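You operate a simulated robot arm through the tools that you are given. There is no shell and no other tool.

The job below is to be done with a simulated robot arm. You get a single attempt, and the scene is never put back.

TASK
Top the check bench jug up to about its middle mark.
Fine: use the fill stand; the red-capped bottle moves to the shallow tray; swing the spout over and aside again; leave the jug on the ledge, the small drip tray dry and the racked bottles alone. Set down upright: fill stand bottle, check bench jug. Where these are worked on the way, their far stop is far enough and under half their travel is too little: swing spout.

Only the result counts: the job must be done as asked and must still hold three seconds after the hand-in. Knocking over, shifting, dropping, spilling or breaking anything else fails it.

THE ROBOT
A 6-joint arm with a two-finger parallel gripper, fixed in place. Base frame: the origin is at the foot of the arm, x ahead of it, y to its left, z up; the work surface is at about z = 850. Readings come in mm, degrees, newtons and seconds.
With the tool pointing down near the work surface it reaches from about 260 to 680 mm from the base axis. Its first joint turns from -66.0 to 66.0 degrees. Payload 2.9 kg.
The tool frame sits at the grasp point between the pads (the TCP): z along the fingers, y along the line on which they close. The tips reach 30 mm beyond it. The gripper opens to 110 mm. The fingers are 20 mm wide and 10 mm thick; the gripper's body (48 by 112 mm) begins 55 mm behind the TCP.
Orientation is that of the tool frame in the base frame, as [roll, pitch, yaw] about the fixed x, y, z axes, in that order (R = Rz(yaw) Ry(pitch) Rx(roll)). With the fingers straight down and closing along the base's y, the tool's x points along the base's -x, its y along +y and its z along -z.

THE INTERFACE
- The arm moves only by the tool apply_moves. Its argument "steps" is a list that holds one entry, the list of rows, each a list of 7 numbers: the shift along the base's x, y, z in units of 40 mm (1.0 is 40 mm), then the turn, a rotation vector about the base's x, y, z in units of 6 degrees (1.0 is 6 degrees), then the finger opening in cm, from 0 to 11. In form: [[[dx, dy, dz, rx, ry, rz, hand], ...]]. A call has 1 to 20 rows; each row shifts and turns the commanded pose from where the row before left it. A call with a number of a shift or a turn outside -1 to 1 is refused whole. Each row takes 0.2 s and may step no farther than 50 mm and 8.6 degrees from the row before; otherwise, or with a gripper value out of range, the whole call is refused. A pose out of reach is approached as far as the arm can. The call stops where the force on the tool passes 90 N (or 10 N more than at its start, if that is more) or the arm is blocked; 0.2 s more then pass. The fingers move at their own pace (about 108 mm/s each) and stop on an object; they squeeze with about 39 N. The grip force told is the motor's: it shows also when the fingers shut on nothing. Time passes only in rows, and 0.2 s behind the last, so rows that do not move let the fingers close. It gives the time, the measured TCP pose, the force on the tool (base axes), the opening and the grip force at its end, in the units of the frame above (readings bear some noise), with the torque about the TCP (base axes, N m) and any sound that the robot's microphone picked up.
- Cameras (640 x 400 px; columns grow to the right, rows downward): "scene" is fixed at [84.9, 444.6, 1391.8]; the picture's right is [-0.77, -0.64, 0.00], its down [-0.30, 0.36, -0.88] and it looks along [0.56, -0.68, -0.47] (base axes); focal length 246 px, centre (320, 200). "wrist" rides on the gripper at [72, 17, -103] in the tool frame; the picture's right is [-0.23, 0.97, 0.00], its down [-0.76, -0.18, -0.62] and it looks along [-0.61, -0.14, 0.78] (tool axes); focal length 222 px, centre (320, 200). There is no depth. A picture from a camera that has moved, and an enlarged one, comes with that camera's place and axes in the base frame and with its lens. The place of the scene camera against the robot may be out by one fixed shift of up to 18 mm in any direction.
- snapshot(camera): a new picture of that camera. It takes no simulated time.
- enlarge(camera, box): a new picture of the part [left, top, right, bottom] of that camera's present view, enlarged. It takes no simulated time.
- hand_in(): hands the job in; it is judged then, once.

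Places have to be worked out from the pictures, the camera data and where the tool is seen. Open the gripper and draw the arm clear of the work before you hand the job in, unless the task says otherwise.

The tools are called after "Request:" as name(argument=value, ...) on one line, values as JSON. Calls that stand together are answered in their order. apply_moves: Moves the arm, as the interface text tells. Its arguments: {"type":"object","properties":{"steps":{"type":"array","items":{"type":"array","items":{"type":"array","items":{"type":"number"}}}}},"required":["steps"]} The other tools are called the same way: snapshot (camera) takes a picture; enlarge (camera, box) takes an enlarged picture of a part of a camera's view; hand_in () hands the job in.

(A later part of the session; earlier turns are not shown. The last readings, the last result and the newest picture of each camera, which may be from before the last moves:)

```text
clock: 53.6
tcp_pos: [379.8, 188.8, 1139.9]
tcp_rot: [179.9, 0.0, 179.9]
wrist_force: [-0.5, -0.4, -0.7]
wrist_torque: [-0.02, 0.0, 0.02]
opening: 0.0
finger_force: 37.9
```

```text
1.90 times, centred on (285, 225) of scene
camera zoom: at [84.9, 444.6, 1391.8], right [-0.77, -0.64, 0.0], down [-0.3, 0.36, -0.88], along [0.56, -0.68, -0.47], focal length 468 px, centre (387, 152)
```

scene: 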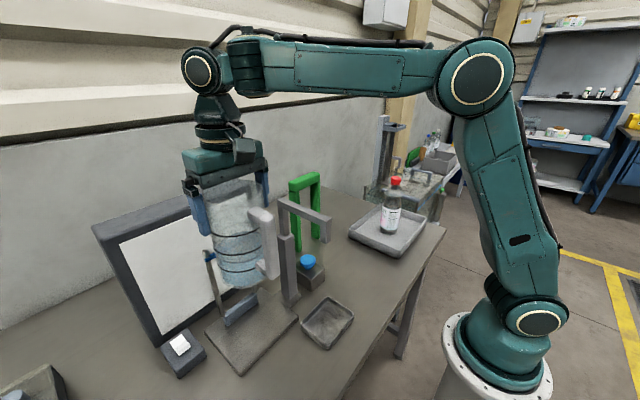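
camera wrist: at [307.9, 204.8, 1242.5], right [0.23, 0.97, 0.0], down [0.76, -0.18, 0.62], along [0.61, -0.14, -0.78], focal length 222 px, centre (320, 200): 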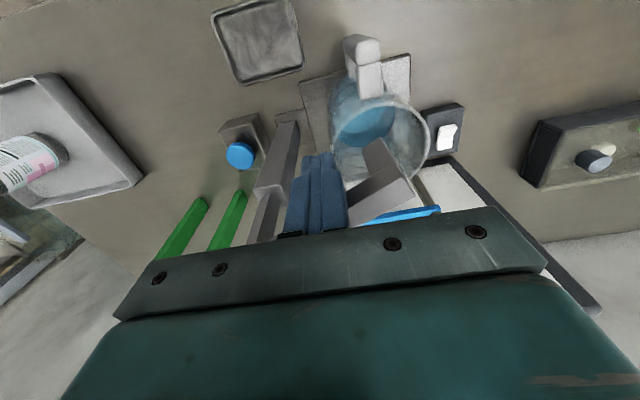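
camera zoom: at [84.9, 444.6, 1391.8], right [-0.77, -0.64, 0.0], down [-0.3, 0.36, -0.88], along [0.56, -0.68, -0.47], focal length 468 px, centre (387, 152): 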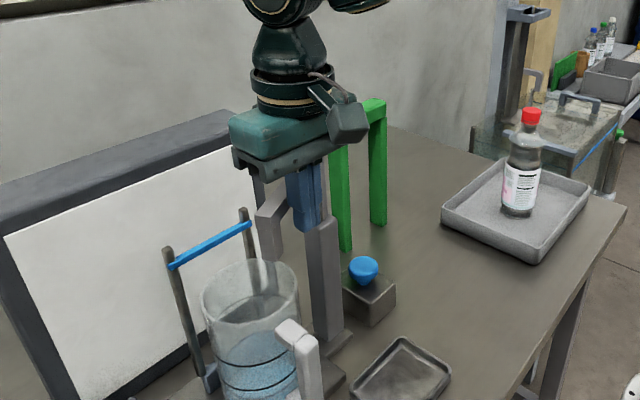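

The tip is now entering over the jug's mouth. I continue in shorter calls, watching for the stop.

Request:
apply_moves(steps=[[[0.288, 0.208, 0, 0, 0, 0, 0], [0.32, 0.16, 0, 0, 0, 0, 0]]])

Request:
snapshot(camera="wrist")

Request:
enlarge(camera="scene", box=[200, 120, 370, 330])

```text
clock: 54.2
tcp_pos: [402.5, 202.5, 1140.4]
tcp_rot: [179.8, 0.0, 179.9]
wrist_force: [0.2, 1.0, 0.5]
wrist_torque: [0.01, 0.02, -0.03]
opening: 0.0
finger_force: 37.4
```

```text
taken
camera wrist: at [330.5, 219.4, 1242.8], right [0.23, 0.97, 0.0], down [0.76, -0.18, 0.62], along [0.61, -0.14, -0.78], focal length 222 px, centre (320, 200)
```

wrist: 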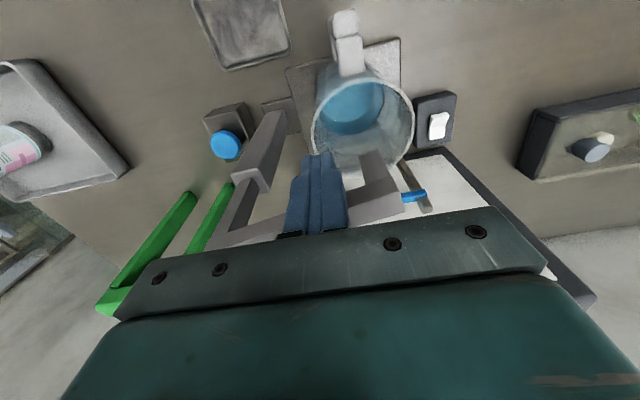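

```text
1.90 times, centred on (285, 225) of scene
camera zoom: at [84.9, 444.6, 1391.8], right [-0.77, -0.64, 0.0], down [-0.3, 0.36, -0.88], along [0.56, -0.68, -0.47], focal length 468 px, centre (387, 152)
```

zoom: 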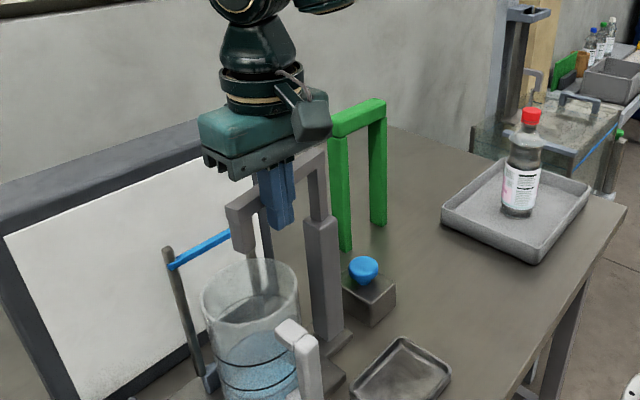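

Nearly at 90° with no stop felt yet. I push further in smaller steps.

Request:
apply_moves(steps=[[[0.2, 0.07, 0, 0, 0, 0, 0], [0.2, 0.05, 0, 0, 0, 0, 0]]])

Request:
snapshot(camera="wrist")

```text
clock: 54.8
tcp_pos: [417.2, 206.7, 1139.7]
tcp_rot: [179.9, 0.0, -180.0]
wrist_force: [-0.2, -0.4, -0.3]
wrist_torque: [0.0, 0.03, -0.04]
opening: 0.2
finger_force: 37.6
```

```text
taken
camera wrist: at [346.3, 224.1, 1242.6], right [0.23, 0.97, 0.0], down [0.76, -0.18, 0.62], along [0.61, -0.14, -0.78], focal length 222 px, centre (320, 200)
```

wrist: 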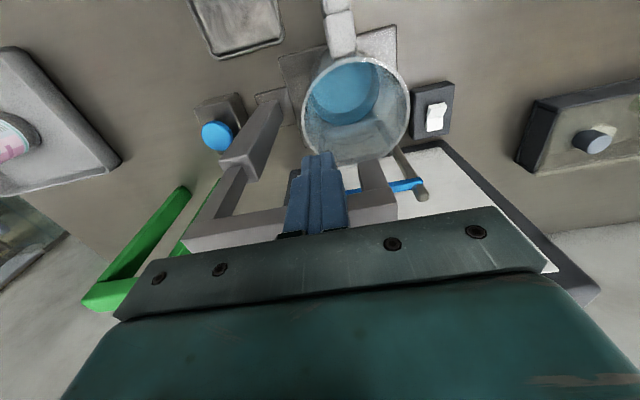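

The beam now points along +y over the jug. I nudge a bit more to see whether this is the far stop.

Request:
apply_moves(steps=[[[0.1, 0.02, 0, 0, 0, 0, 0], [0.1, 0.02, 0, 0, 0, 0, 0]]])

Request:
enlarge(camera="scene", box=[200, 120, 370, 330])

Request:
snapshot(camera="wrist")

```text
clock: 55.4
tcp_pos: [422.3, 207.5, 1139.2]
tcp_rot: [-179.6, -0.8, -179.9]
wrist_force: [-41.0, -6.0, 1.0]
wrist_torque: [0.03, -0.06, -0.27]
opening: 0.0
finger_force: 38.2
```

```text
1.90 times, centred on (285, 225) of scene
camera zoom: at [83.5, 444.4, 1391.9], right [-0.77, -0.64, 0.0], down [-0.3, 0.36, -0.88], along [0.56, -0.68, -0.47], focal length 468 px, centre (387, 152)
```

zoom: 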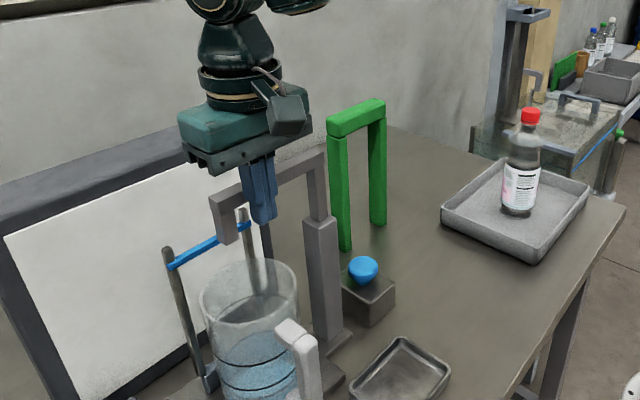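

```text
taken
camera wrist: at [351.2, 224.8, 1243.4], right [0.23, 0.97, -0.01], down [0.77, -0.17, 0.61], along [0.6, -0.14, -0.79], focal length 222 px, centre (320, 200)
```

wrist: 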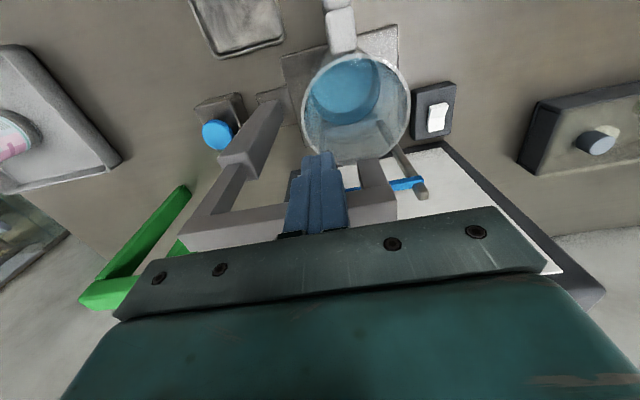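

The force jump (-41 N) shows the far stop; the spout tip is over the jug's mouth at about (442, 242). I back off, raise, and turn +90° on the way to above the blue button at about (442, 45), so the hand clears the post.

Request:
apply_moves(steps=[[[-0.3, -0.05, 0, 0, 0, 0, 0], [-0.5, -0.05, 0, 0, 0, 0, 0], [0, 0, 0.8, 0, 0, 0, 0], [0, 0, 0.9, 0, 0, 0, 0], [0, 0, 0.9, 0, 0, 0, 0]]])

Request:
snapshot(camera="wrist")

Request:
enlarge(camera="scene", box=[190, 160, 340, 350])

```text
clock: 56.6
tcp_pos: [394.3, 203.1, 1245.0]
tcp_rot: [179.9, -0.1, 179.9]
wrist_force: [0.1, -0.8, 0.9]
wrist_torque: [0.0, 0.0, 0.03]
opening: 0.0
finger_force: 37.5
```

```text
taken
camera wrist: at [321.7, 220.8, 1347.8], right [0.23, 0.97, 0.0], down [0.76, -0.18, 0.62], along [0.61, -0.14, -0.78], focal length 222 px, centre (320, 200)
```

wrist: 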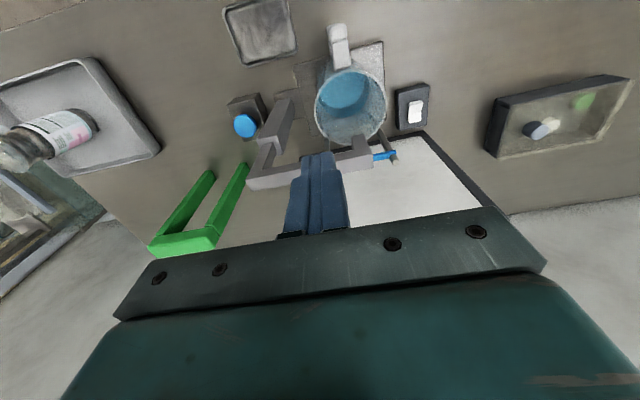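

```text
2.11 times, centred on (265, 255) of scene
camera zoom: at [84.9, 444.6, 1391.8], right [-0.77, -0.64, 0.0], down [-0.3, 0.36, -0.88], along [0.56, -0.68, -0.47], focal length 517 px, centre (436, 84)
```

zoom: 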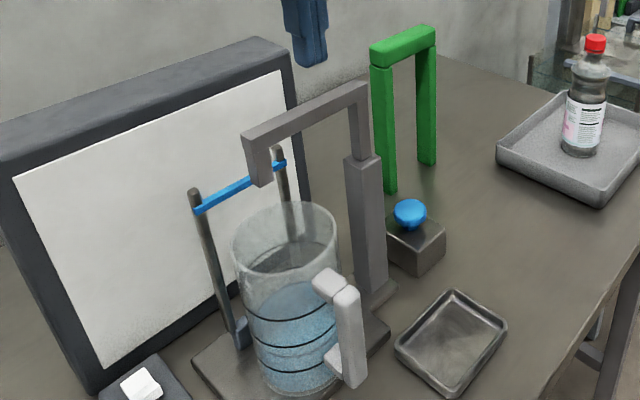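

The spout stays at its stop. I check its tip against the jug's mouth more closely before pressing anything.

Request:
enlarge(camera="wrist", box=[220, 20, 420, 200])

Request:
enlarge(camera="scene", box=[215, 205, 305, 320])

```text
2.22 times, centred on (320, 110) of wrist
camera zoom: at [321.7, 220.8, 1347.8], right [0.23, 0.97, 0.0], down [0.76, -0.18, 0.62], along [0.61, -0.14, -0.78], focal length 494 px, centre (320, 400)
```

zoom: 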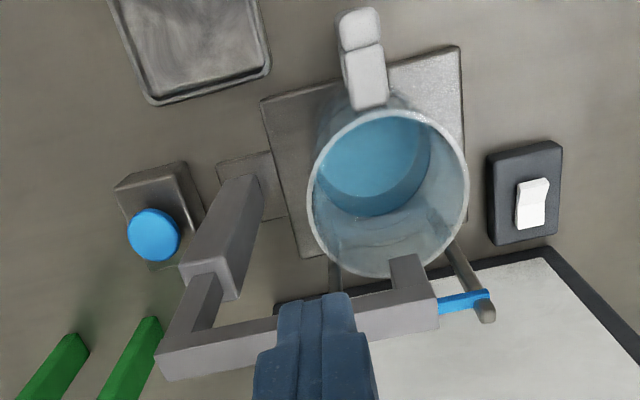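

```text
3.48 times, centred on (260, 262) of scene
camera zoom: at [84.9, 444.6, 1391.8], right [-0.77, -0.64, 0.0], down [-0.3, 0.36, -0.88], along [0.56, -0.68, -0.47], focal length 854 px, centre (529, -17)
```

zoom: 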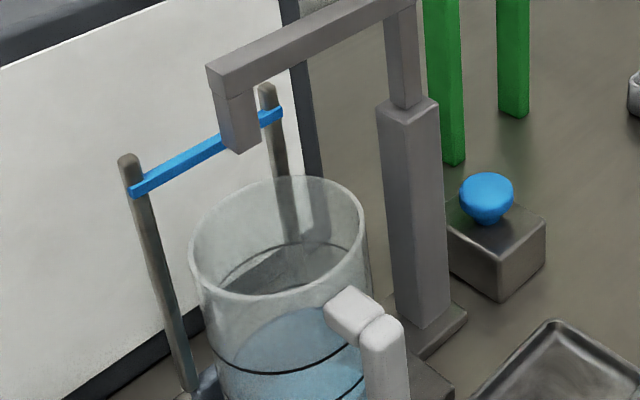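

The tip is at about (441, 241), jug centre (422, 238): well inside the mouth. Now I travel to above the blue button (442, 44.5) while turning the tool +90°.

Request:
apply_moves(steps=[[[0.08, -0.264, 0, 0, 0, 1, 0], [0.08, -0.264, 0, 0, 0, 1, 0], [0.08, -0.264, 0, 0, 0, 1, 0], [0.08, -0.264, 0, 0, 0, 1, 0], [0.08, -0.264, 0, 0, 0, 1, 0], [0.08, -0.264, 0, 0, 0, 1, 0], [0.08, -0.264, 0, 0, 0, 1, 0], [0.08, -0.264, 0, 0, 0, 1, 0], [0.08, -0.264, 0, 0, 0, 1, 0], [0.08, -0.264, 0, 0, 0, 1, 0], [0.08, -0.264, 0, 0, 0, 1, 0], [0.08, -0.264, 0, 0, 0, 1, 0], [0.08, -0.264, 0, 0, 0, 1, 0], [0.08, -0.264, 0, 0, 0, 1, 0], [0.08, -0.264, 0, 0, 0, 1, 0]]])

Request:
snapshot(camera="wrist")

Request:
snapshot(camera="scene")

```text
clock: 59.8
tcp_pos: [442.4, 46.3, 1244.4]
tcp_rot: [179.9, 0.0, -89.8]
wrist_force: [-0.3, 0.3, -0.9]
wrist_torque: [-0.02, 0.03, -0.03]
opening: 0.0
finger_force: 37.5
```

```text
taken
camera wrist: at [426.8, -26.1, 1347.2], right [-0.97, 0.23, 0.0], down [0.18, 0.76, 0.62], along [0.14, 0.61, -0.78], focal length 222 px, centre (320, 200)
```

wrist: 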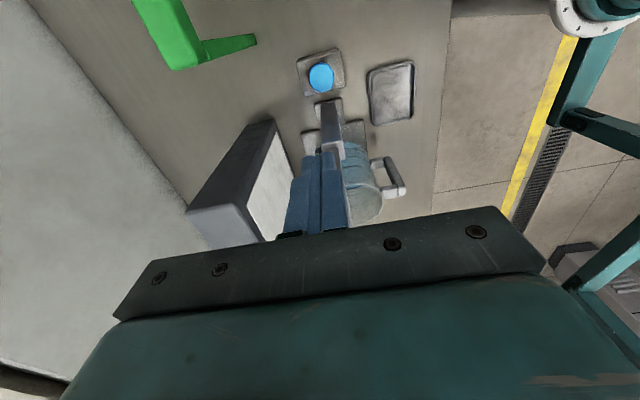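

```text
taken
```

scene: 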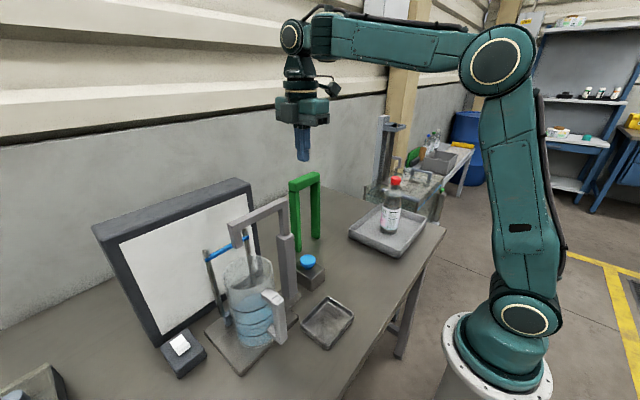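

I'm directly above the button (it projects on the tool axis). I lower to a few centimetres above it and check clearance.

Request:
apply_moves(steps=[[[-0.02, 0, -0.9, 0, 0, 0, 0], [0, 0, -0.9, 0, 0, 0, 0], [0, 0, -0.9, 0, 0, 0, 0], [0, 0, -0.9, 0, 0, 0, 0], [0, 0, -0.9, 0, 0, 0, 0], [0, 0, -0.8, 0, 0, 0, 0], [0, 0, -0.6, 0, 0, 0, 0]]])

Request:
snapshot(camera="wrist")

Request:
enlarge(camera="scene", box=[220, 170, 370, 340])

```text
clock: 61.4
tcp_pos: [442.0, 46.5, 1007.7]
tcp_rot: [179.9, 0.1, -90.1]
wrist_force: [-0.7, 0.3, 0.7]
wrist_torque: [0.0, 0.0, 0.07]
opening: 0.0
finger_force: 37.7
```

```text
taken
camera wrist: at [425.2, -25.6, 1110.4], right [-0.97, 0.23, 0.0], down [0.18, 0.76, 0.62], along [0.14, 0.61, -0.78], focal length 222 px, centre (320, 200)
```

wrist: 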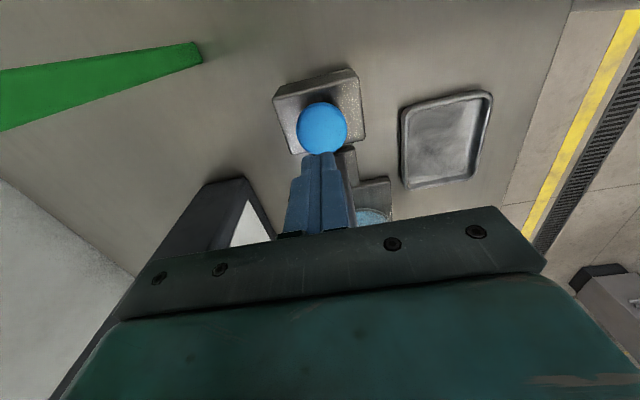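

```text
2.35 times, centred on (295, 255) of scene
camera zoom: at [84.9, 444.6, 1391.8], right [-0.77, -0.64, 0.0], down [-0.3, 0.36, -0.88], along [0.56, -0.68, -0.47], focal length 578 px, centre (379, 71)
```

zoom: 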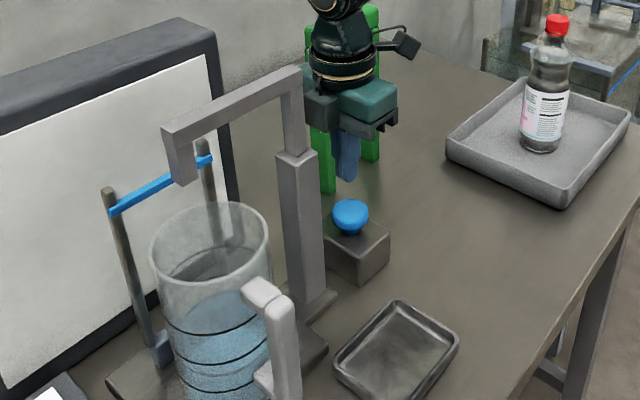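

Well aligned over the button with clearance to the post. I take a baseline close-up of the jug's level and then lower to just above the button.

Request:
enlarge(camera="scene", box=[215, 250, 305, 350])

Request:
apply_moves(steps=[[[-0.04, -0.02, -0.5, 0, 0, 0, 0], [0, 0, -0.4, 0, 0, 0, 0]]])

```text
4.00 times, centred on (260, 300) of scene
camera zoom: at [84.9, 444.6, 1391.8], right [-0.77, -0.64, 0.0], down [-0.3, 0.36, -0.88], along [0.56, -0.68, -0.47], focal length 982 px, centre (560, -200)
```

zoom: 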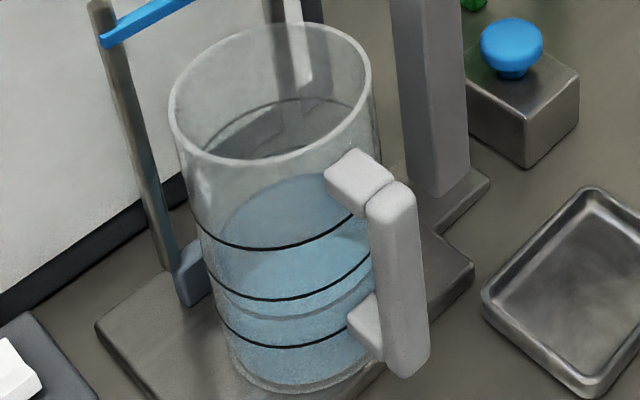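

```text
clock: 62.0
tcp_pos: [440.6, 44.6, 971.9]
tcp_rot: [179.9, 0.0, -90.1]
wrist_force: [0.5, 0.6, -0.1]
wrist_torque: [-0.01, 0.01, 0.01]
opening: 0.0
finger_force: 38.1
```

TCP is at z 972, tips near 942. I lower in small rows to feel for the button.

Request:
apply_moves(steps=[[[0, 0, -0.15, 0, 0, 0, 0], [0, 0, -0.1, 0, 0, 0, 0]]])

Request:
enlarge(camera="scene", box=[270, 210, 350, 310])

```text
clock: 62.6
tcp_pos: [441.3, 44.4, 962.4]
tcp_rot: [179.9, -0.1, -90.2]
wrist_force: [0.3, -0.3, -0.6]
wrist_torque: [0.02, 0.03, -0.05]
opening: 0.0
finger_force: 37.6
```

```text
4.00 times, centred on (310, 260) of scene
camera zoom: at [84.9, 444.6, 1391.8], right [-0.77, -0.64, 0.0], down [-0.3, 0.36, -0.88], along [0.56, -0.68, -0.47], focal length 982 px, centre (360, -40)
```

zoom: 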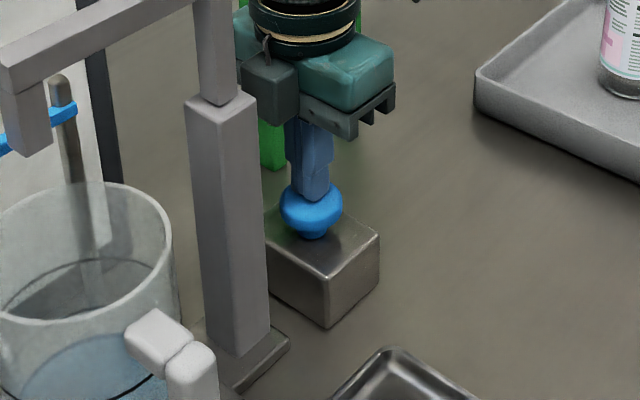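

Fingertips are just above the dome. I continue in 2 mm rows, watching force, sound and the spout.

Request:
apply_moves(steps=[[[0, 0, -0.1, 0, 0, 0, 0]]])

Request:
apply_moves(steps=[[[0, 0, -0.05, 0, 0, 0, 0]]])

Request:
apply_moves(steps=[[[0, 0, -0.05, 0, 0, 0, 0]]])

```text
clock: 63.0
tcp_pos: [440.1, 44.3, 957.6]
tcp_rot: [179.8, 0.0, -90.0]
wrist_force: [0.3, 0.0, 1.0]
wrist_torque: [0.01, 0.0, 0.0]
opening: 0.1
finger_force: 37.6
```

```text
clock: 63.4
tcp_pos: [441.7, 44.9, 957.7]
tcp_rot: [180.0, -0.2, -90.1]
wrist_force: [0.3, -0.4, 1.0]
wrist_torque: [-0.02, 0.0, 0.04]
opening: 0.0
finger_force: 38.0
```

```text
clock: 63.8
tcp_pos: [441.1, 44.1, 955.4]
tcp_rot: [180.0, 0.0, -90.2]
wrist_force: [-1.1, -1.6, 2.6]
wrist_torque: [-0.01, 0.04, 0.04]
opening: 0.0
finger_force: 38.0
heard: click
```

A click was heard with light contact. I check right away whether water flows from the spout.

Request:
enlarge(camera="scene", box=[205, 200, 315, 350])

Request:
enlarge(camera="scene", box=[215, 250, 305, 350])

```text
2.67 times, centred on (260, 275) of scene
camera zoom: at [84.9, 444.5, 1391.8], right [-0.77, -0.64, 0.0], down [-0.3, 0.36, -0.88], along [0.56, -0.68, -0.47], focal length 655 px, centre (480, 0)
```

zoom: 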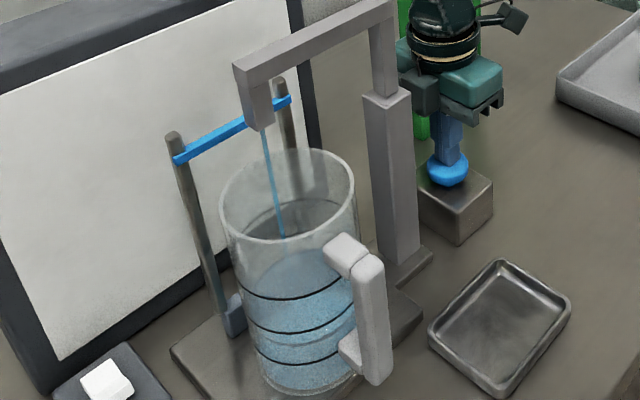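

```text
4.00 times, centred on (260, 300) of scene
camera zoom: at [84.9, 444.5, 1391.8], right [-0.77, -0.64, 0.0], down [-0.3, 0.36, -0.88], along [0.56, -0.68, -0.47], focal length 982 px, centre (560, -200)
```

zoom: 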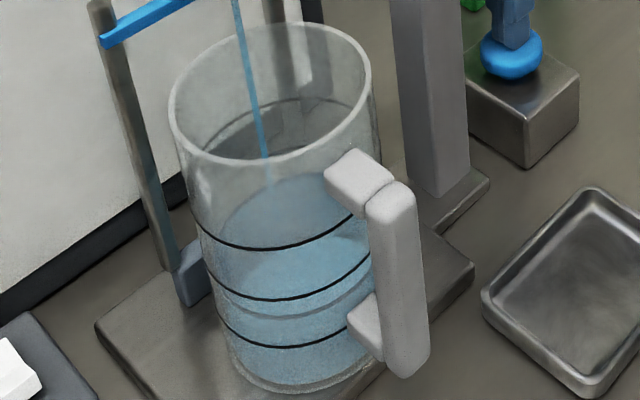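

Water flows into the jug. I hold for a short time and measure how the level rises.

Request:
apply_moves(steps=[[[0, 0, 0, 0, 0, 0, 0], [0, 0, 0, 0, 0, 0, 0], [0, 0, 0, 0, 0, 0, 0]]])

Request:
enlarge(camera="scene", box=[215, 250, 305, 350])

```text
clock: 64.6
tcp_pos: [440.5, 44.8, 954.5]
tcp_rot: [179.9, -0.1, -90.0]
wrist_force: [-0.9, -1.0, 2.6]
wrist_torque: [-0.04, 0.03, -0.02]
opening: 0.0
finger_force: 37.3
```

```text
4.00 times, centred on (260, 300) of scene
camera zoom: at [84.9, 444.5, 1391.8], right [-0.77, -0.64, 0.0], down [-0.3, 0.36, -0.88], along [0.56, -0.68, -0.47], focal length 982 px, centre (560, -200)
```

zoom: 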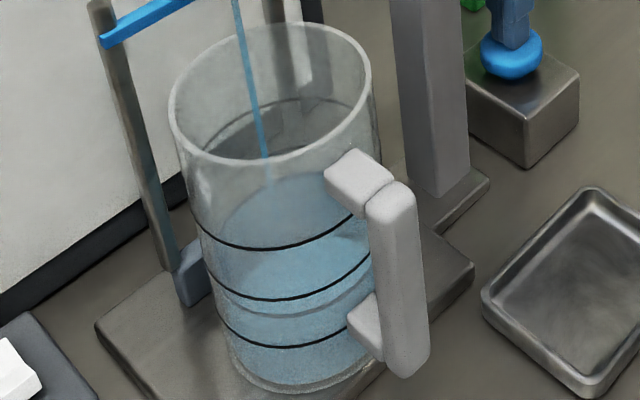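

The rise is slow. I hold about 2 seconds more and compare again.

Request:
apply_moves(steps=[[[0, 0, 0, 0, 0, 0, 0], [0, 0, 0, 0, 0, 0, 0], [0, 0, 0, 0, 0, 0, 0], [0, 0, 0, 0, 0, 0, 0], [0, 0, 0, 0, 0, 0, 0], [0, 0, 0, 0, 0, 0, 0], [0, 0, 0, 0, 0, 0, 0], [0, 0, 0, 0, 0, 0, 0]]])

Request:
enlarge(camera="scene", box=[215, 250, 305, 350])

Request:
enlarge(camera="scene", box=[235, 290, 285, 350])

```text
clock: 66.4
tcp_pos: [441.8, 43.0, 955.9]
tcp_rot: [179.9, 0.1, -90.2]
wrist_force: [0.0, 0.0, 2.5]
wrist_torque: [0.0, 0.03, 0.01]
opening: 0.0
finger_force: 37.6
```

```text
4.00 times, centred on (260, 300) of scene
camera zoom: at [84.9, 444.6, 1391.8], right [-0.77, -0.64, 0.0], down [-0.3, 0.36, -0.88], along [0.56, -0.68, -0.47], focal length 982 px, centre (560, -200)
```

zoom: 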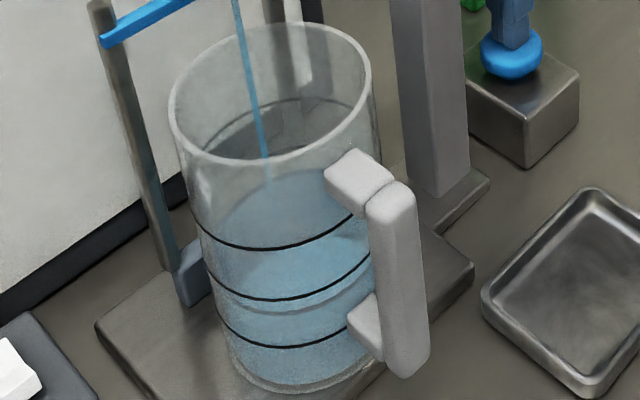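

```text
6.67 times, centred on (260, 320) of scene
camera zoom: at [84.9, 444.6, 1391.8], right [-0.77, -0.64, 0.0], down [-0.3, 0.36, -0.88], along [0.56, -0.68, -0.47], focal length 1637 px, centre (720, -600)
```

zoom: 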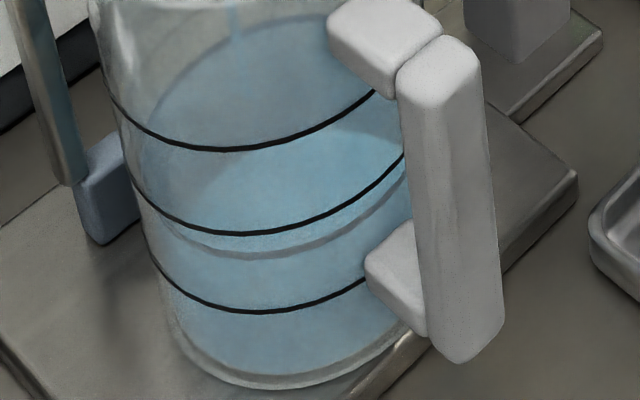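

The water line is now about two thirds of the way from the lower to the middle ring and rising slowly. I hold for about 3 seconds more.

Request:
apply_moves(steps=[[[0, 0, 0, 0, 0, 0, 0], [0, 0, 0, 0, 0, 0, 0], [0, 0, 0, 0, 0, 0, 0], [0, 0, 0, 0, 0, 0, 0], [0, 0, 0, 0, 0, 0, 0], [0, 0, 0, 0, 0, 0, 0], [0, 0, 0, 0, 0, 0, 0], [0, 0, 0, 0, 0, 0, 0], [0, 0, 0, 0, 0, 0, 0], [0, 0, 0, 0, 0, 0, 0], [0, 0, 0, 0, 0, 0, 0], [0, 0, 0, 0, 0, 0, 0]]])

Request:
enlarge(camera="scene", box=[235, 290, 285, 350])

```text
clock: 69.0
tcp_pos: [441.3, 45.2, 954.7]
tcp_rot: [179.8, -0.1, -90.0]
wrist_force: [0.2, 0.0, 1.9]
wrist_torque: [0.03, 0.04, 0.0]
opening: 0.2
finger_force: 37.7
```

```text
6.67 times, centred on (260, 320) of scene
camera zoom: at [84.9, 444.6, 1391.8], right [-0.77, -0.64, 0.0], down [-0.3, 0.36, -0.88], along [0.56, -0.68, -0.47], focal length 1637 px, centre (720, -600)
```

zoom: 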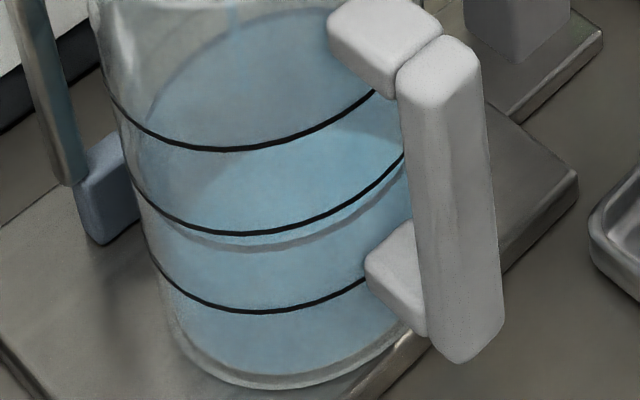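

Rising about 1.2 mm per second-equivalent; since ring and water lie at different radii, I check the water's back edge against the rings too before deciding when to stop.

Request:
enlarge(camera="scene", box=[235, 265, 295, 305])

Request:
enlarge(camera="scene", box=[235, 305, 295, 345])

Request:
snapshot(camera="wrist")

```text
10.00 times, centred on (265, 285) of scene
camera zoom: at [84.9, 444.6, 1391.8], right [-0.77, -0.64, 0.0], down [-0.3, 0.36, -0.88], along [0.56, -0.68, -0.47], focal length 2456 px, centre (870, -650)
```

zoom: 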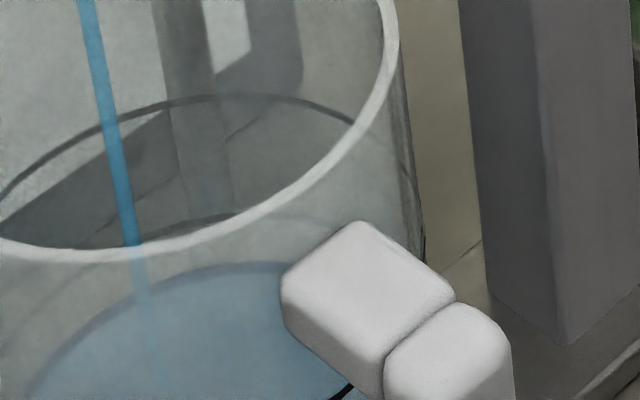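

```text
10.00 times, centred on (265, 325) of scene
camera zoom: at [84.9, 444.6, 1391.8], right [-0.77, -0.64, 0.0], down [-0.3, 0.36, -0.88], along [0.56, -0.68, -0.47], focal length 2456 px, centre (870, -1050)
```

zoom: 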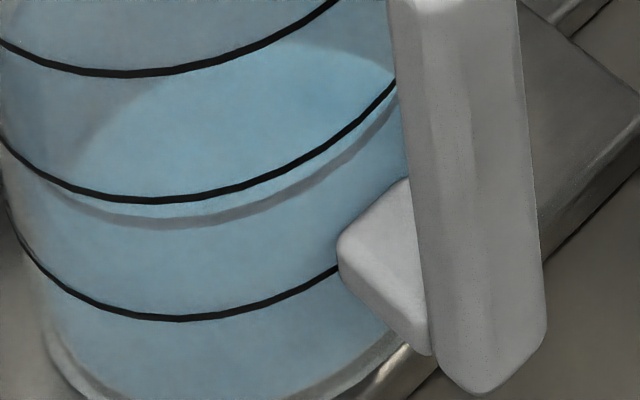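

```text
taken
camera wrist: at [424.5, -28.4, 1057.4], right [-0.97, 0.23, 0.0], down [0.18, 0.76, 0.62], along [0.14, 0.61, -0.78], focal length 222 px, centre (320, 200)
```

wrist: 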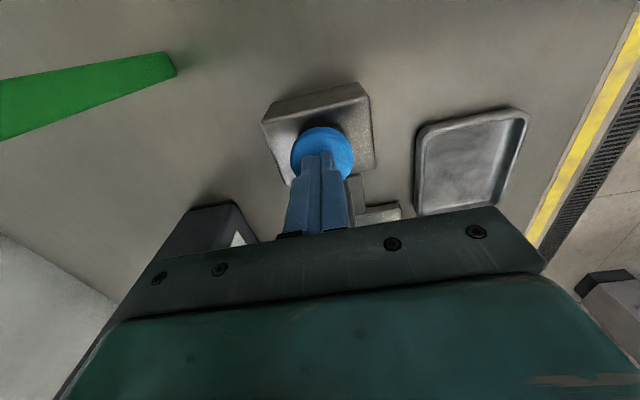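

By comparing ellipse centres, the water is about 13 mm below the middle ring and rising about 1.6 mm/s. I hold 3 more seconds, then lift off to see whether release stops the flow, with margin left.

Request:
apply_moves(steps=[[[0, 0, 0, 0, 0, 0, 0], [0, 0, 0, 0, 0, 0, 0], [0, 0, 0, 0, 0, 0, 0], [0, 0, 0, 0, 0, 0, 0], [0, 0, 0, 0, 0, 0, 0], [0, 0, 0, 0, 0, 0, 0], [0, 0, 0, 0, 0, 0, 0], [0, 0, 0, 0, 0, 0, 0], [0, 0, 0, 0, 0, 0, 0], [0, 0, 0, 0, 0, 0, 0], [0, 0, 0, 0, 0, 0, 0], [0, 0, 0, 0, 0, 0, 0], [0, 0, 0, 0, 0, 0, 0], [0, 0, 0.25, 0, 0, 0, 0]]])

Request:
enlarge(camera="scene", box=[205, 200, 315, 350])

Request:
enlarge(camera="scene", box=[235, 265, 295, 305])

Request:
enlarge(camera="scene", box=[235, 305, 295, 345])

```text
clock: 72.0
tcp_pos: [440.1, 44.6, 965.3]
tcp_rot: [179.9, 0.0, -90.1]
wrist_force: [0.5, -0.1, 0.0]
wrist_torque: [-0.02, 0.01, 0.01]
opening: 0.2
finger_force: 37.9
```

```text
2.67 times, centred on (260, 275) of scene
camera zoom: at [84.9, 444.6, 1391.8], right [-0.77, -0.64, 0.0], down [-0.3, 0.36, -0.88], along [0.56, -0.68, -0.47], focal length 655 px, centre (480, 0)
```

zoom: 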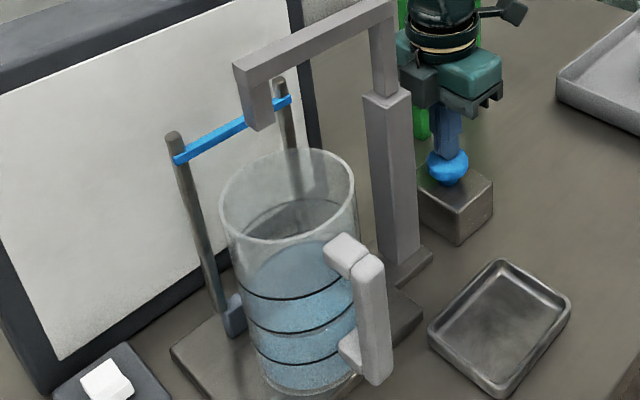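

```text
10.00 times, centred on (265, 285) of scene
camera zoom: at [84.9, 444.6, 1391.8], right [-0.77, -0.64, 0.0], down [-0.3, 0.36, -0.88], along [0.56, -0.68, -0.47], focal length 2456 px, centre (870, -650)
```

zoom: 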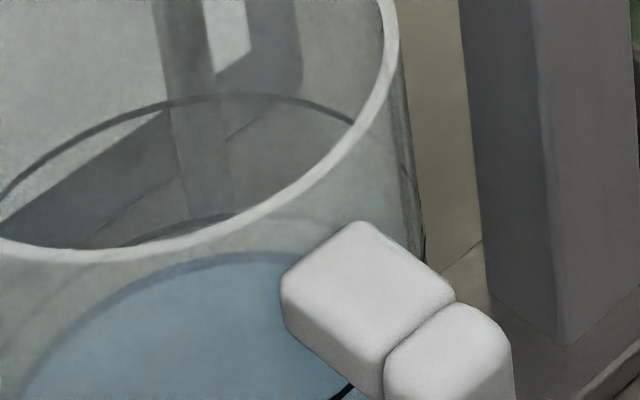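

```text
10.00 times, centred on (265, 325) of scene
camera zoom: at [84.9, 444.6, 1391.8], right [-0.77, -0.64, 0.0], down [-0.3, 0.36, -0.88], along [0.56, -0.68, -0.47], focal length 2456 px, centre (870, -1050)
```

zoom: 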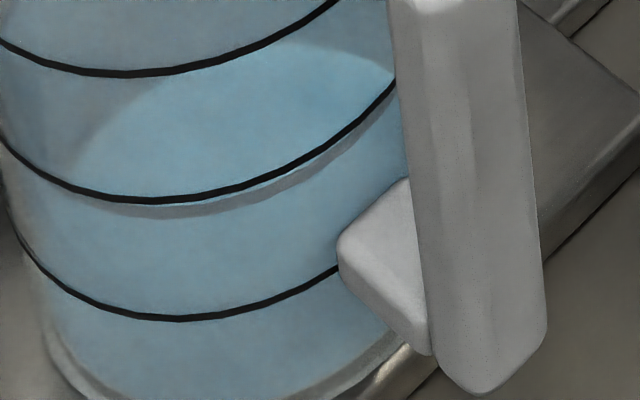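

Release stops the flow, good: it only runs while pressed. Water is still about 9–10 mm below the middle ring, so I press again for about 3.6 s and re-measure.

Request:
apply_moves(steps=[[[0, 0, -0.25, 0, 0, 0, 0], [0, 0, 0, 0, 0, 0, 0], [0, 0, 0, 0, 0, 0, 0], [0, 0, 0, 0, 0, 0, 0], [0, 0, 0, 0, 0, 0, 0], [0, 0, 0, 0, 0, 0, 0], [0, 0, 0, 0, 0, 0, 0], [0, 0, 0, 0, 0, 0, 0], [0, 0, 0, 0, 0, 0, 0], [0, 0, 0, 0, 0, 0, 0], [0, 0, 0, 0, 0, 0, 0], [0, 0, 0, 0, 0, 0, 0], [0, 0, 0, 0, 0, 0, 0], [0, 0, 0, 0, 0, 0, 0], [0, 0, 0, 0, 0, 0, 0], [0, 0, 0, 0, 0, 0, 0], [0, 0, 0, 0, 0, 0, 0], [0, 0, 0, 0, 0, 0, 0], [0, 0, 0.25, 0, 0, 0, 0]]])

Request:
enlarge(camera="scene", box=[205, 200, 315, 350])

Request:
enlarge(camera="scene", box=[235, 265, 295, 305])

Request:
enlarge(camera="scene", box=[235, 305, 295, 345])

```text
clock: 76.0
tcp_pos: [440.8, 43.4, 964.5]
tcp_rot: [179.9, 0.0, -90.1]
wrist_force: [-0.1, 0.1, 0.7]
wrist_torque: [0.0, 0.0, -0.01]
opening: 0.0
finger_force: 37.9
heard: click
```

```text
2.67 times, centred on (260, 275) of scene
camera zoom: at [84.9, 444.6, 1391.8], right [-0.77, -0.64, 0.0], down [-0.3, 0.36, -0.88], along [0.56, -0.68, -0.47], focal length 655 px, centre (480, 0)
```

zoom: 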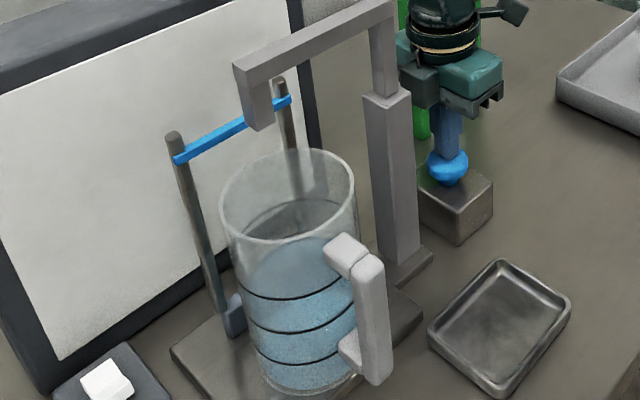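

```text
10.00 times, centred on (265, 285) of scene
camera zoom: at [84.9, 444.6, 1391.8], right [-0.77, -0.64, 0.0], down [-0.3, 0.36, -0.88], along [0.56, -0.68, -0.47], focal length 2456 px, centre (870, -650)
```

zoom: 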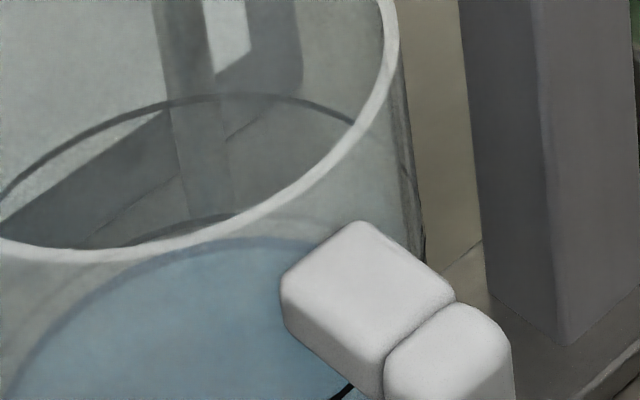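

```text
10.00 times, centred on (265, 325) of scene
camera zoom: at [84.9, 444.6, 1391.8], right [-0.77, -0.64, 0.0], down [-0.3, 0.36, -0.88], along [0.56, -0.68, -0.47], focal length 2456 px, centre (870, -1050)
```

zoom: 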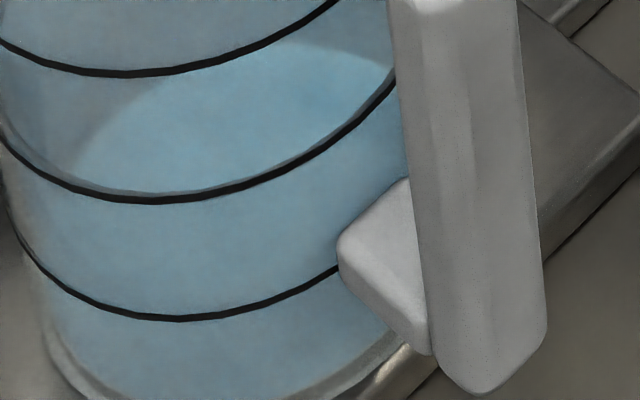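

The front water line now appears at the ring, but corrected for the wall thickness it is still about 4 mm low. I press once more for about 3 s.

Request:
apply_moves(steps=[[[0, 0, -0.25, 0, 0, 0, 0], [0, 0, 0, 0, 0, 0, 0], [0, 0, 0, 0, 0, 0, 0], [0, 0, 0, 0, 0, 0, 0], [0, 0, 0, 0, 0, 0, 0], [0, 0, 0, 0, 0, 0, 0], [0, 0, 0, 0, 0, 0, 0], [0, 0, 0, 0, 0, 0, 0], [0, 0, 0, 0, 0, 0, 0], [0, 0, 0, 0, 0, 0, 0], [0, 0, 0, 0, 0, 0, 0], [0, 0, 0, 0, 0, 0, 0], [0, 0, 0, 0, 0, 0, 0], [0, 0, 0.25, 0, 0, 0, 0]]])

Request:
enlarge(camera="scene", box=[205, 200, 315, 350])

Request:
enlarge(camera="scene", box=[235, 265, 295, 305])

Request:
enlarge(camera="scene", box=[235, 305, 295, 345])

```text
clock: 79.0
tcp_pos: [440.7, 45.5, 963.5]
tcp_rot: [179.9, 0.0, -90.1]
wrist_force: [0.6, -0.3, 0.1]
wrist_torque: [-0.03, 0.0, 0.02]
opening: 0.0
finger_force: 37.3
heard: click
```

```text
2.67 times, centred on (260, 275) of scene
camera zoom: at [84.9, 444.6, 1391.8], right [-0.77, -0.64, 0.0], down [-0.3, 0.36, -0.88], along [0.56, -0.68, -0.47], focal length 655 px, centre (480, 0)
```

zoom: 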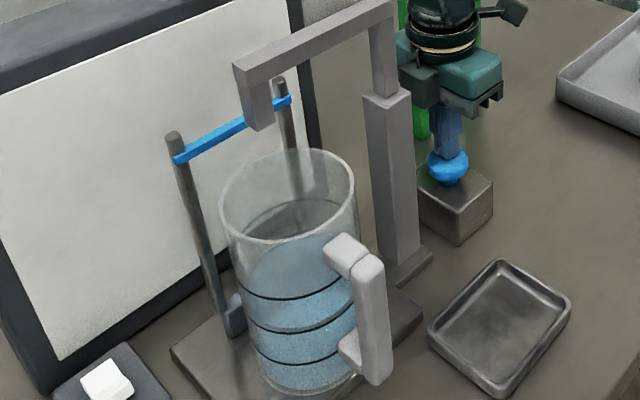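

```text
10.00 times, centred on (265, 285) of scene
camera zoom: at [84.9, 444.6, 1391.8], right [-0.77, -0.64, 0.0], down [-0.3, 0.36, -0.88], along [0.56, -0.68, -0.47], focal length 2456 px, centre (870, -650)
```

zoom: 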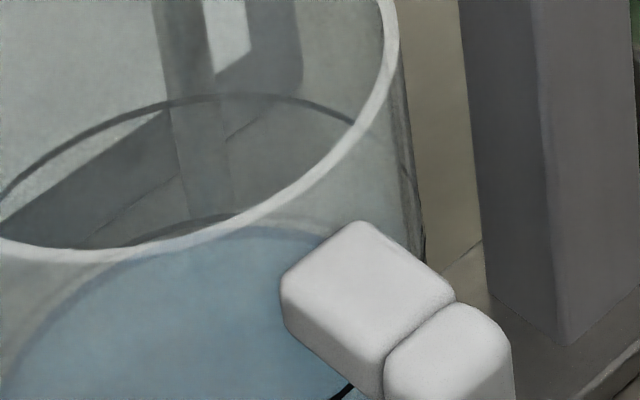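

```text
10.00 times, centred on (265, 325) of scene
camera zoom: at [84.9, 444.6, 1391.8], right [-0.77, -0.64, 0.0], down [-0.3, 0.36, -0.88], along [0.56, -0.68, -0.47], focal length 2456 px, centre (870, -1050)
```

zoom: 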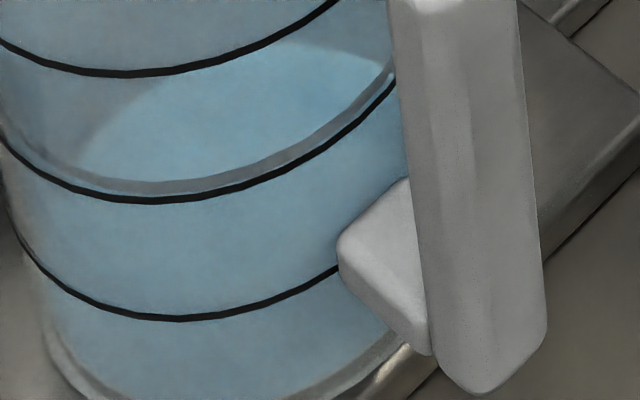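

The level is now within about 2 mm of the middle ring. One last short pulse of about 1 s brings it onto the mark.

Request:
apply_moves(steps=[[[0, 0, -0.25, 0, 0, 0, 0], [0, 0, 0, 0, 0, 0, 0], [0, 0, 0, 0, 0, 0, 0], [0, 0, 0, 0, 0, 0, 0], [0, 0, 0.25, 0, 0, 0, 0], [0, 0, 0.4, 0, 0, 0, 0]]])

Request:
enlarge(camera="scene", box=[205, 200, 315, 350])

Request:
enlarge(camera="scene", box=[235, 265, 295, 305])

Request:
enlarge(camera="scene", box=[235, 305, 295, 345])

```text
clock: 80.4
tcp_pos: [441.8, 43.1, 979.9]
tcp_rot: [179.8, 0.0, -90.2]
wrist_force: [0.3, -0.2, 0.1]
wrist_torque: [-0.01, 0.0, 0.03]
opening: 0.0
finger_force: 37.7
heard: click
```

```text
2.67 times, centred on (260, 275) of scene
camera zoom: at [84.9, 444.6, 1391.8], right [-0.77, -0.64, 0.0], down [-0.3, 0.36, -0.88], along [0.56, -0.68, -0.47], focal length 655 px, centre (480, 0)
```

zoom: 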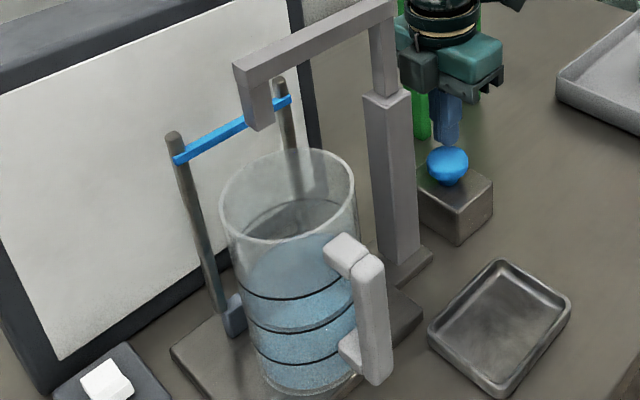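

```text
10.00 times, centred on (265, 285) of scene
camera zoom: at [84.9, 444.6, 1391.8], right [-0.77, -0.64, 0.0], down [-0.3, 0.36, -0.88], along [0.56, -0.68, -0.47], focal length 2456 px, centre (870, -650)
```

zoom: 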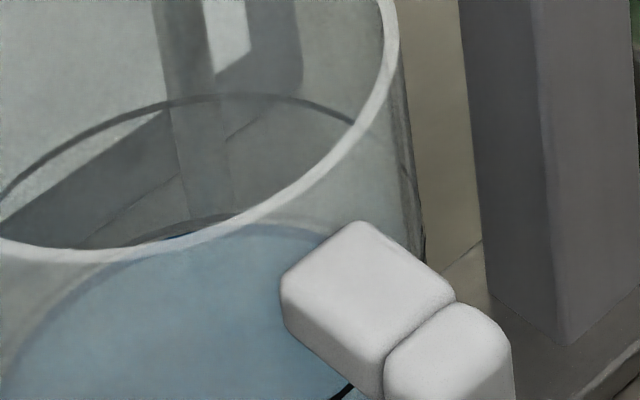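

```text
10.00 times, centred on (265, 325) of scene
camera zoom: at [84.9, 444.6, 1391.8], right [-0.77, -0.64, 0.0], down [-0.3, 0.36, -0.88], along [0.56, -0.68, -0.47], focal length 2456 px, centre (870, -1050)
```

zoom: 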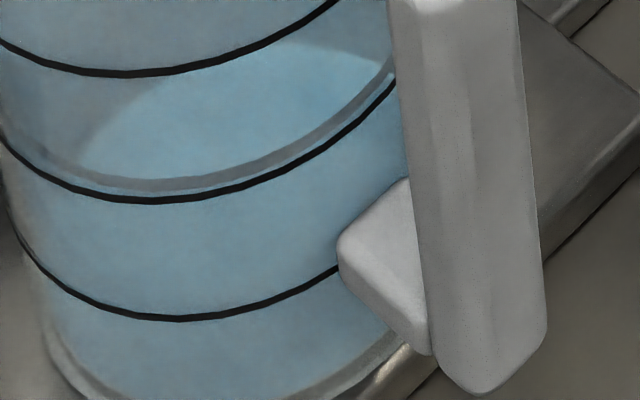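

The level is now on the middle ring within about 1 mm, and the stream is off. I raise, turn back -90° and move to the far (+x) side of the spout beam to push it aside again.

Request:
apply_moves(steps=[[[0, 0, 0.8, 0, 0, 0, 0], [0, 0, 0.95, 0, 0, 0, 0], [0, 0, 0.95, 0, 0, 0, 0], [0, 0, 0.95, 0, 0, 0, 0], [0, 0, 0.95, 0, 0, 0, 0], [0, 0, 0.95, 0, 0, 0, 0], [0, 0, 0.95, 0, 0, 0, 0]]])

Request:
apply_moves(steps=[[[0.064, 0.27, 0, 0, 0, -1, 0], [0.064, 0.27, 0, 0, 0, -1, 0], [0.064, 0.27, 0, 0, 0, -1, 0], [0.064, 0.27, 0, 0, 0, -1, 0], [0.064, 0.27, 0, 0, 0, -1, 0], [0.064, 0.27, 0, 0, 0, -1, 0], [0.064, 0.27, 0, 0, 0, -1, 0], [0.064, 0.27, 0, 0, 0, -1, 0], [0.064, 0.27, 0, 0, 0, -1, 0], [0.064, 0.27, 0, 0, 0, -1, 0], [0.064, 0.27, 0, 0, 0, -1, 0], [0.064, 0.27, 0, 0, 0, -1, 0], [0.064, 0.27, 0, 0, 0, -1, 0], [0.064, 0.27, 0, 0, 0, -1, 0], [0.064, 0.27, 0, 0, 0, -1, 0]]])

Request:
snapshot(camera="wrist")

Request:
snapshot(camera="scene")

```text
clock: 82.0
tcp_pos: [440.6, 44.5, 1238.5]
tcp_rot: [179.9, 0.0, -90.0]
wrist_force: [-0.2, 0.0, 0.2]
wrist_torque: [-0.01, -0.05, 0.0]
opening: 0.0
finger_force: 37.9
```

```text
clock: 85.2
tcp_pos: [480.0, 205.5, 1241.2]
tcp_rot: [179.9, 0.0, 179.9]
wrist_force: [0.4, 0.7, -0.7]
wrist_torque: [0.02, -0.04, 0.0]
opening: 0.0
finger_force: 37.5
```

```text
taken
camera wrist: at [408.3, 223.5, 1343.4], right [0.23, 0.97, 0.0], down [0.76, -0.18, 0.62], along [0.61, -0.14, -0.78], focal length 222 px, centre (320, 200)
```

wrist: 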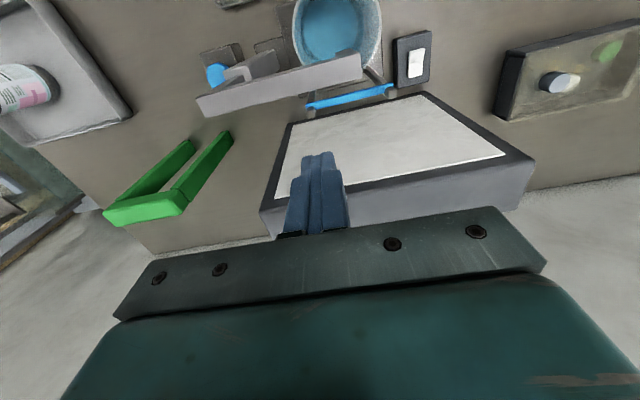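

```text
taken
```

scene: 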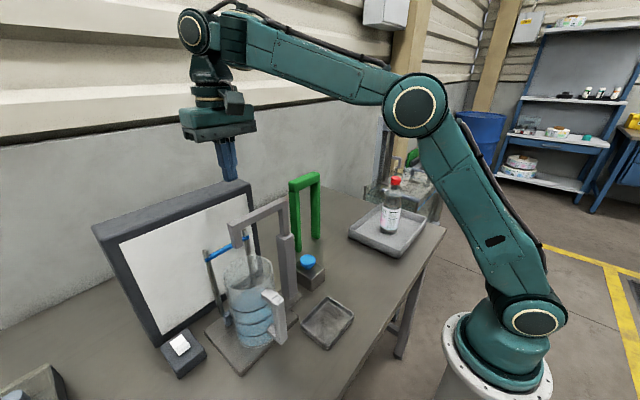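

The beam's far face is at x ≈ 448 and my closed fingers at x ≈ 480, clear of the posts below. I lower beside it and begin the return arc.

Request:
apply_moves(steps=[[[0, 0, -0.85, 0, 0, 0, 0], [0, 0, -0.85, 0, 0, 0, 0], [0, 0, -0.8, 0, 0, 0, 0], [-0.25, 0, 0, 0, 0, 0, 0], [-0.25, 0, 0, 0, 0, 0, 0], [-0.35, 0.055, 0, 0, 0, 0, 0], [-0.35, 0, 0, 0, 0, 0, 0]]])

Request:
snapshot(camera="wrist")

Request:
enlarge(camera="scene", box=[180, 130, 350, 350])

```text
clock: 86.8
tcp_pos: [431.6, 208.6, 1139.3]
tcp_rot: [179.9, 0.0, -180.0]
wrist_force: [0.0, -0.7, 0.0]
wrist_torque: [-0.02, -0.02, 0.03]
opening: 0.2
finger_force: 37.8
```

```text
taken
camera wrist: at [359.8, 226.1, 1243.0], right [0.23, 0.97, 0.0], down [0.76, -0.18, 0.62], along [0.61, -0.14, -0.78], focal length 222 px, centre (320, 200)
```

wrist: 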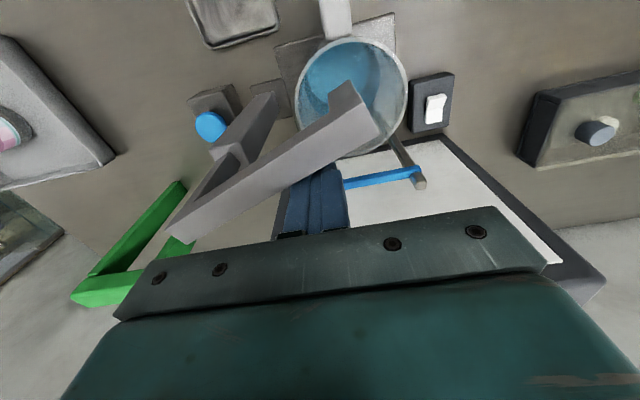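

```text
1.82 times, centred on (265, 240) of scene
camera zoom: at [84.9, 444.6, 1391.8], right [-0.77, -0.64, 0.0], down [-0.3, 0.36, -0.88], along [0.56, -0.68, -0.47], focal length 446 px, centre (420, 127)
```

zoom: 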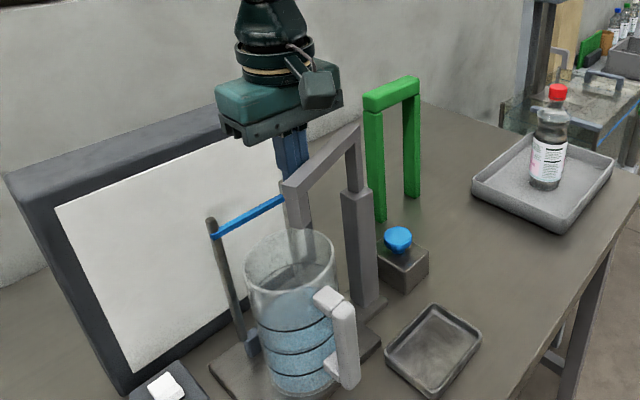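

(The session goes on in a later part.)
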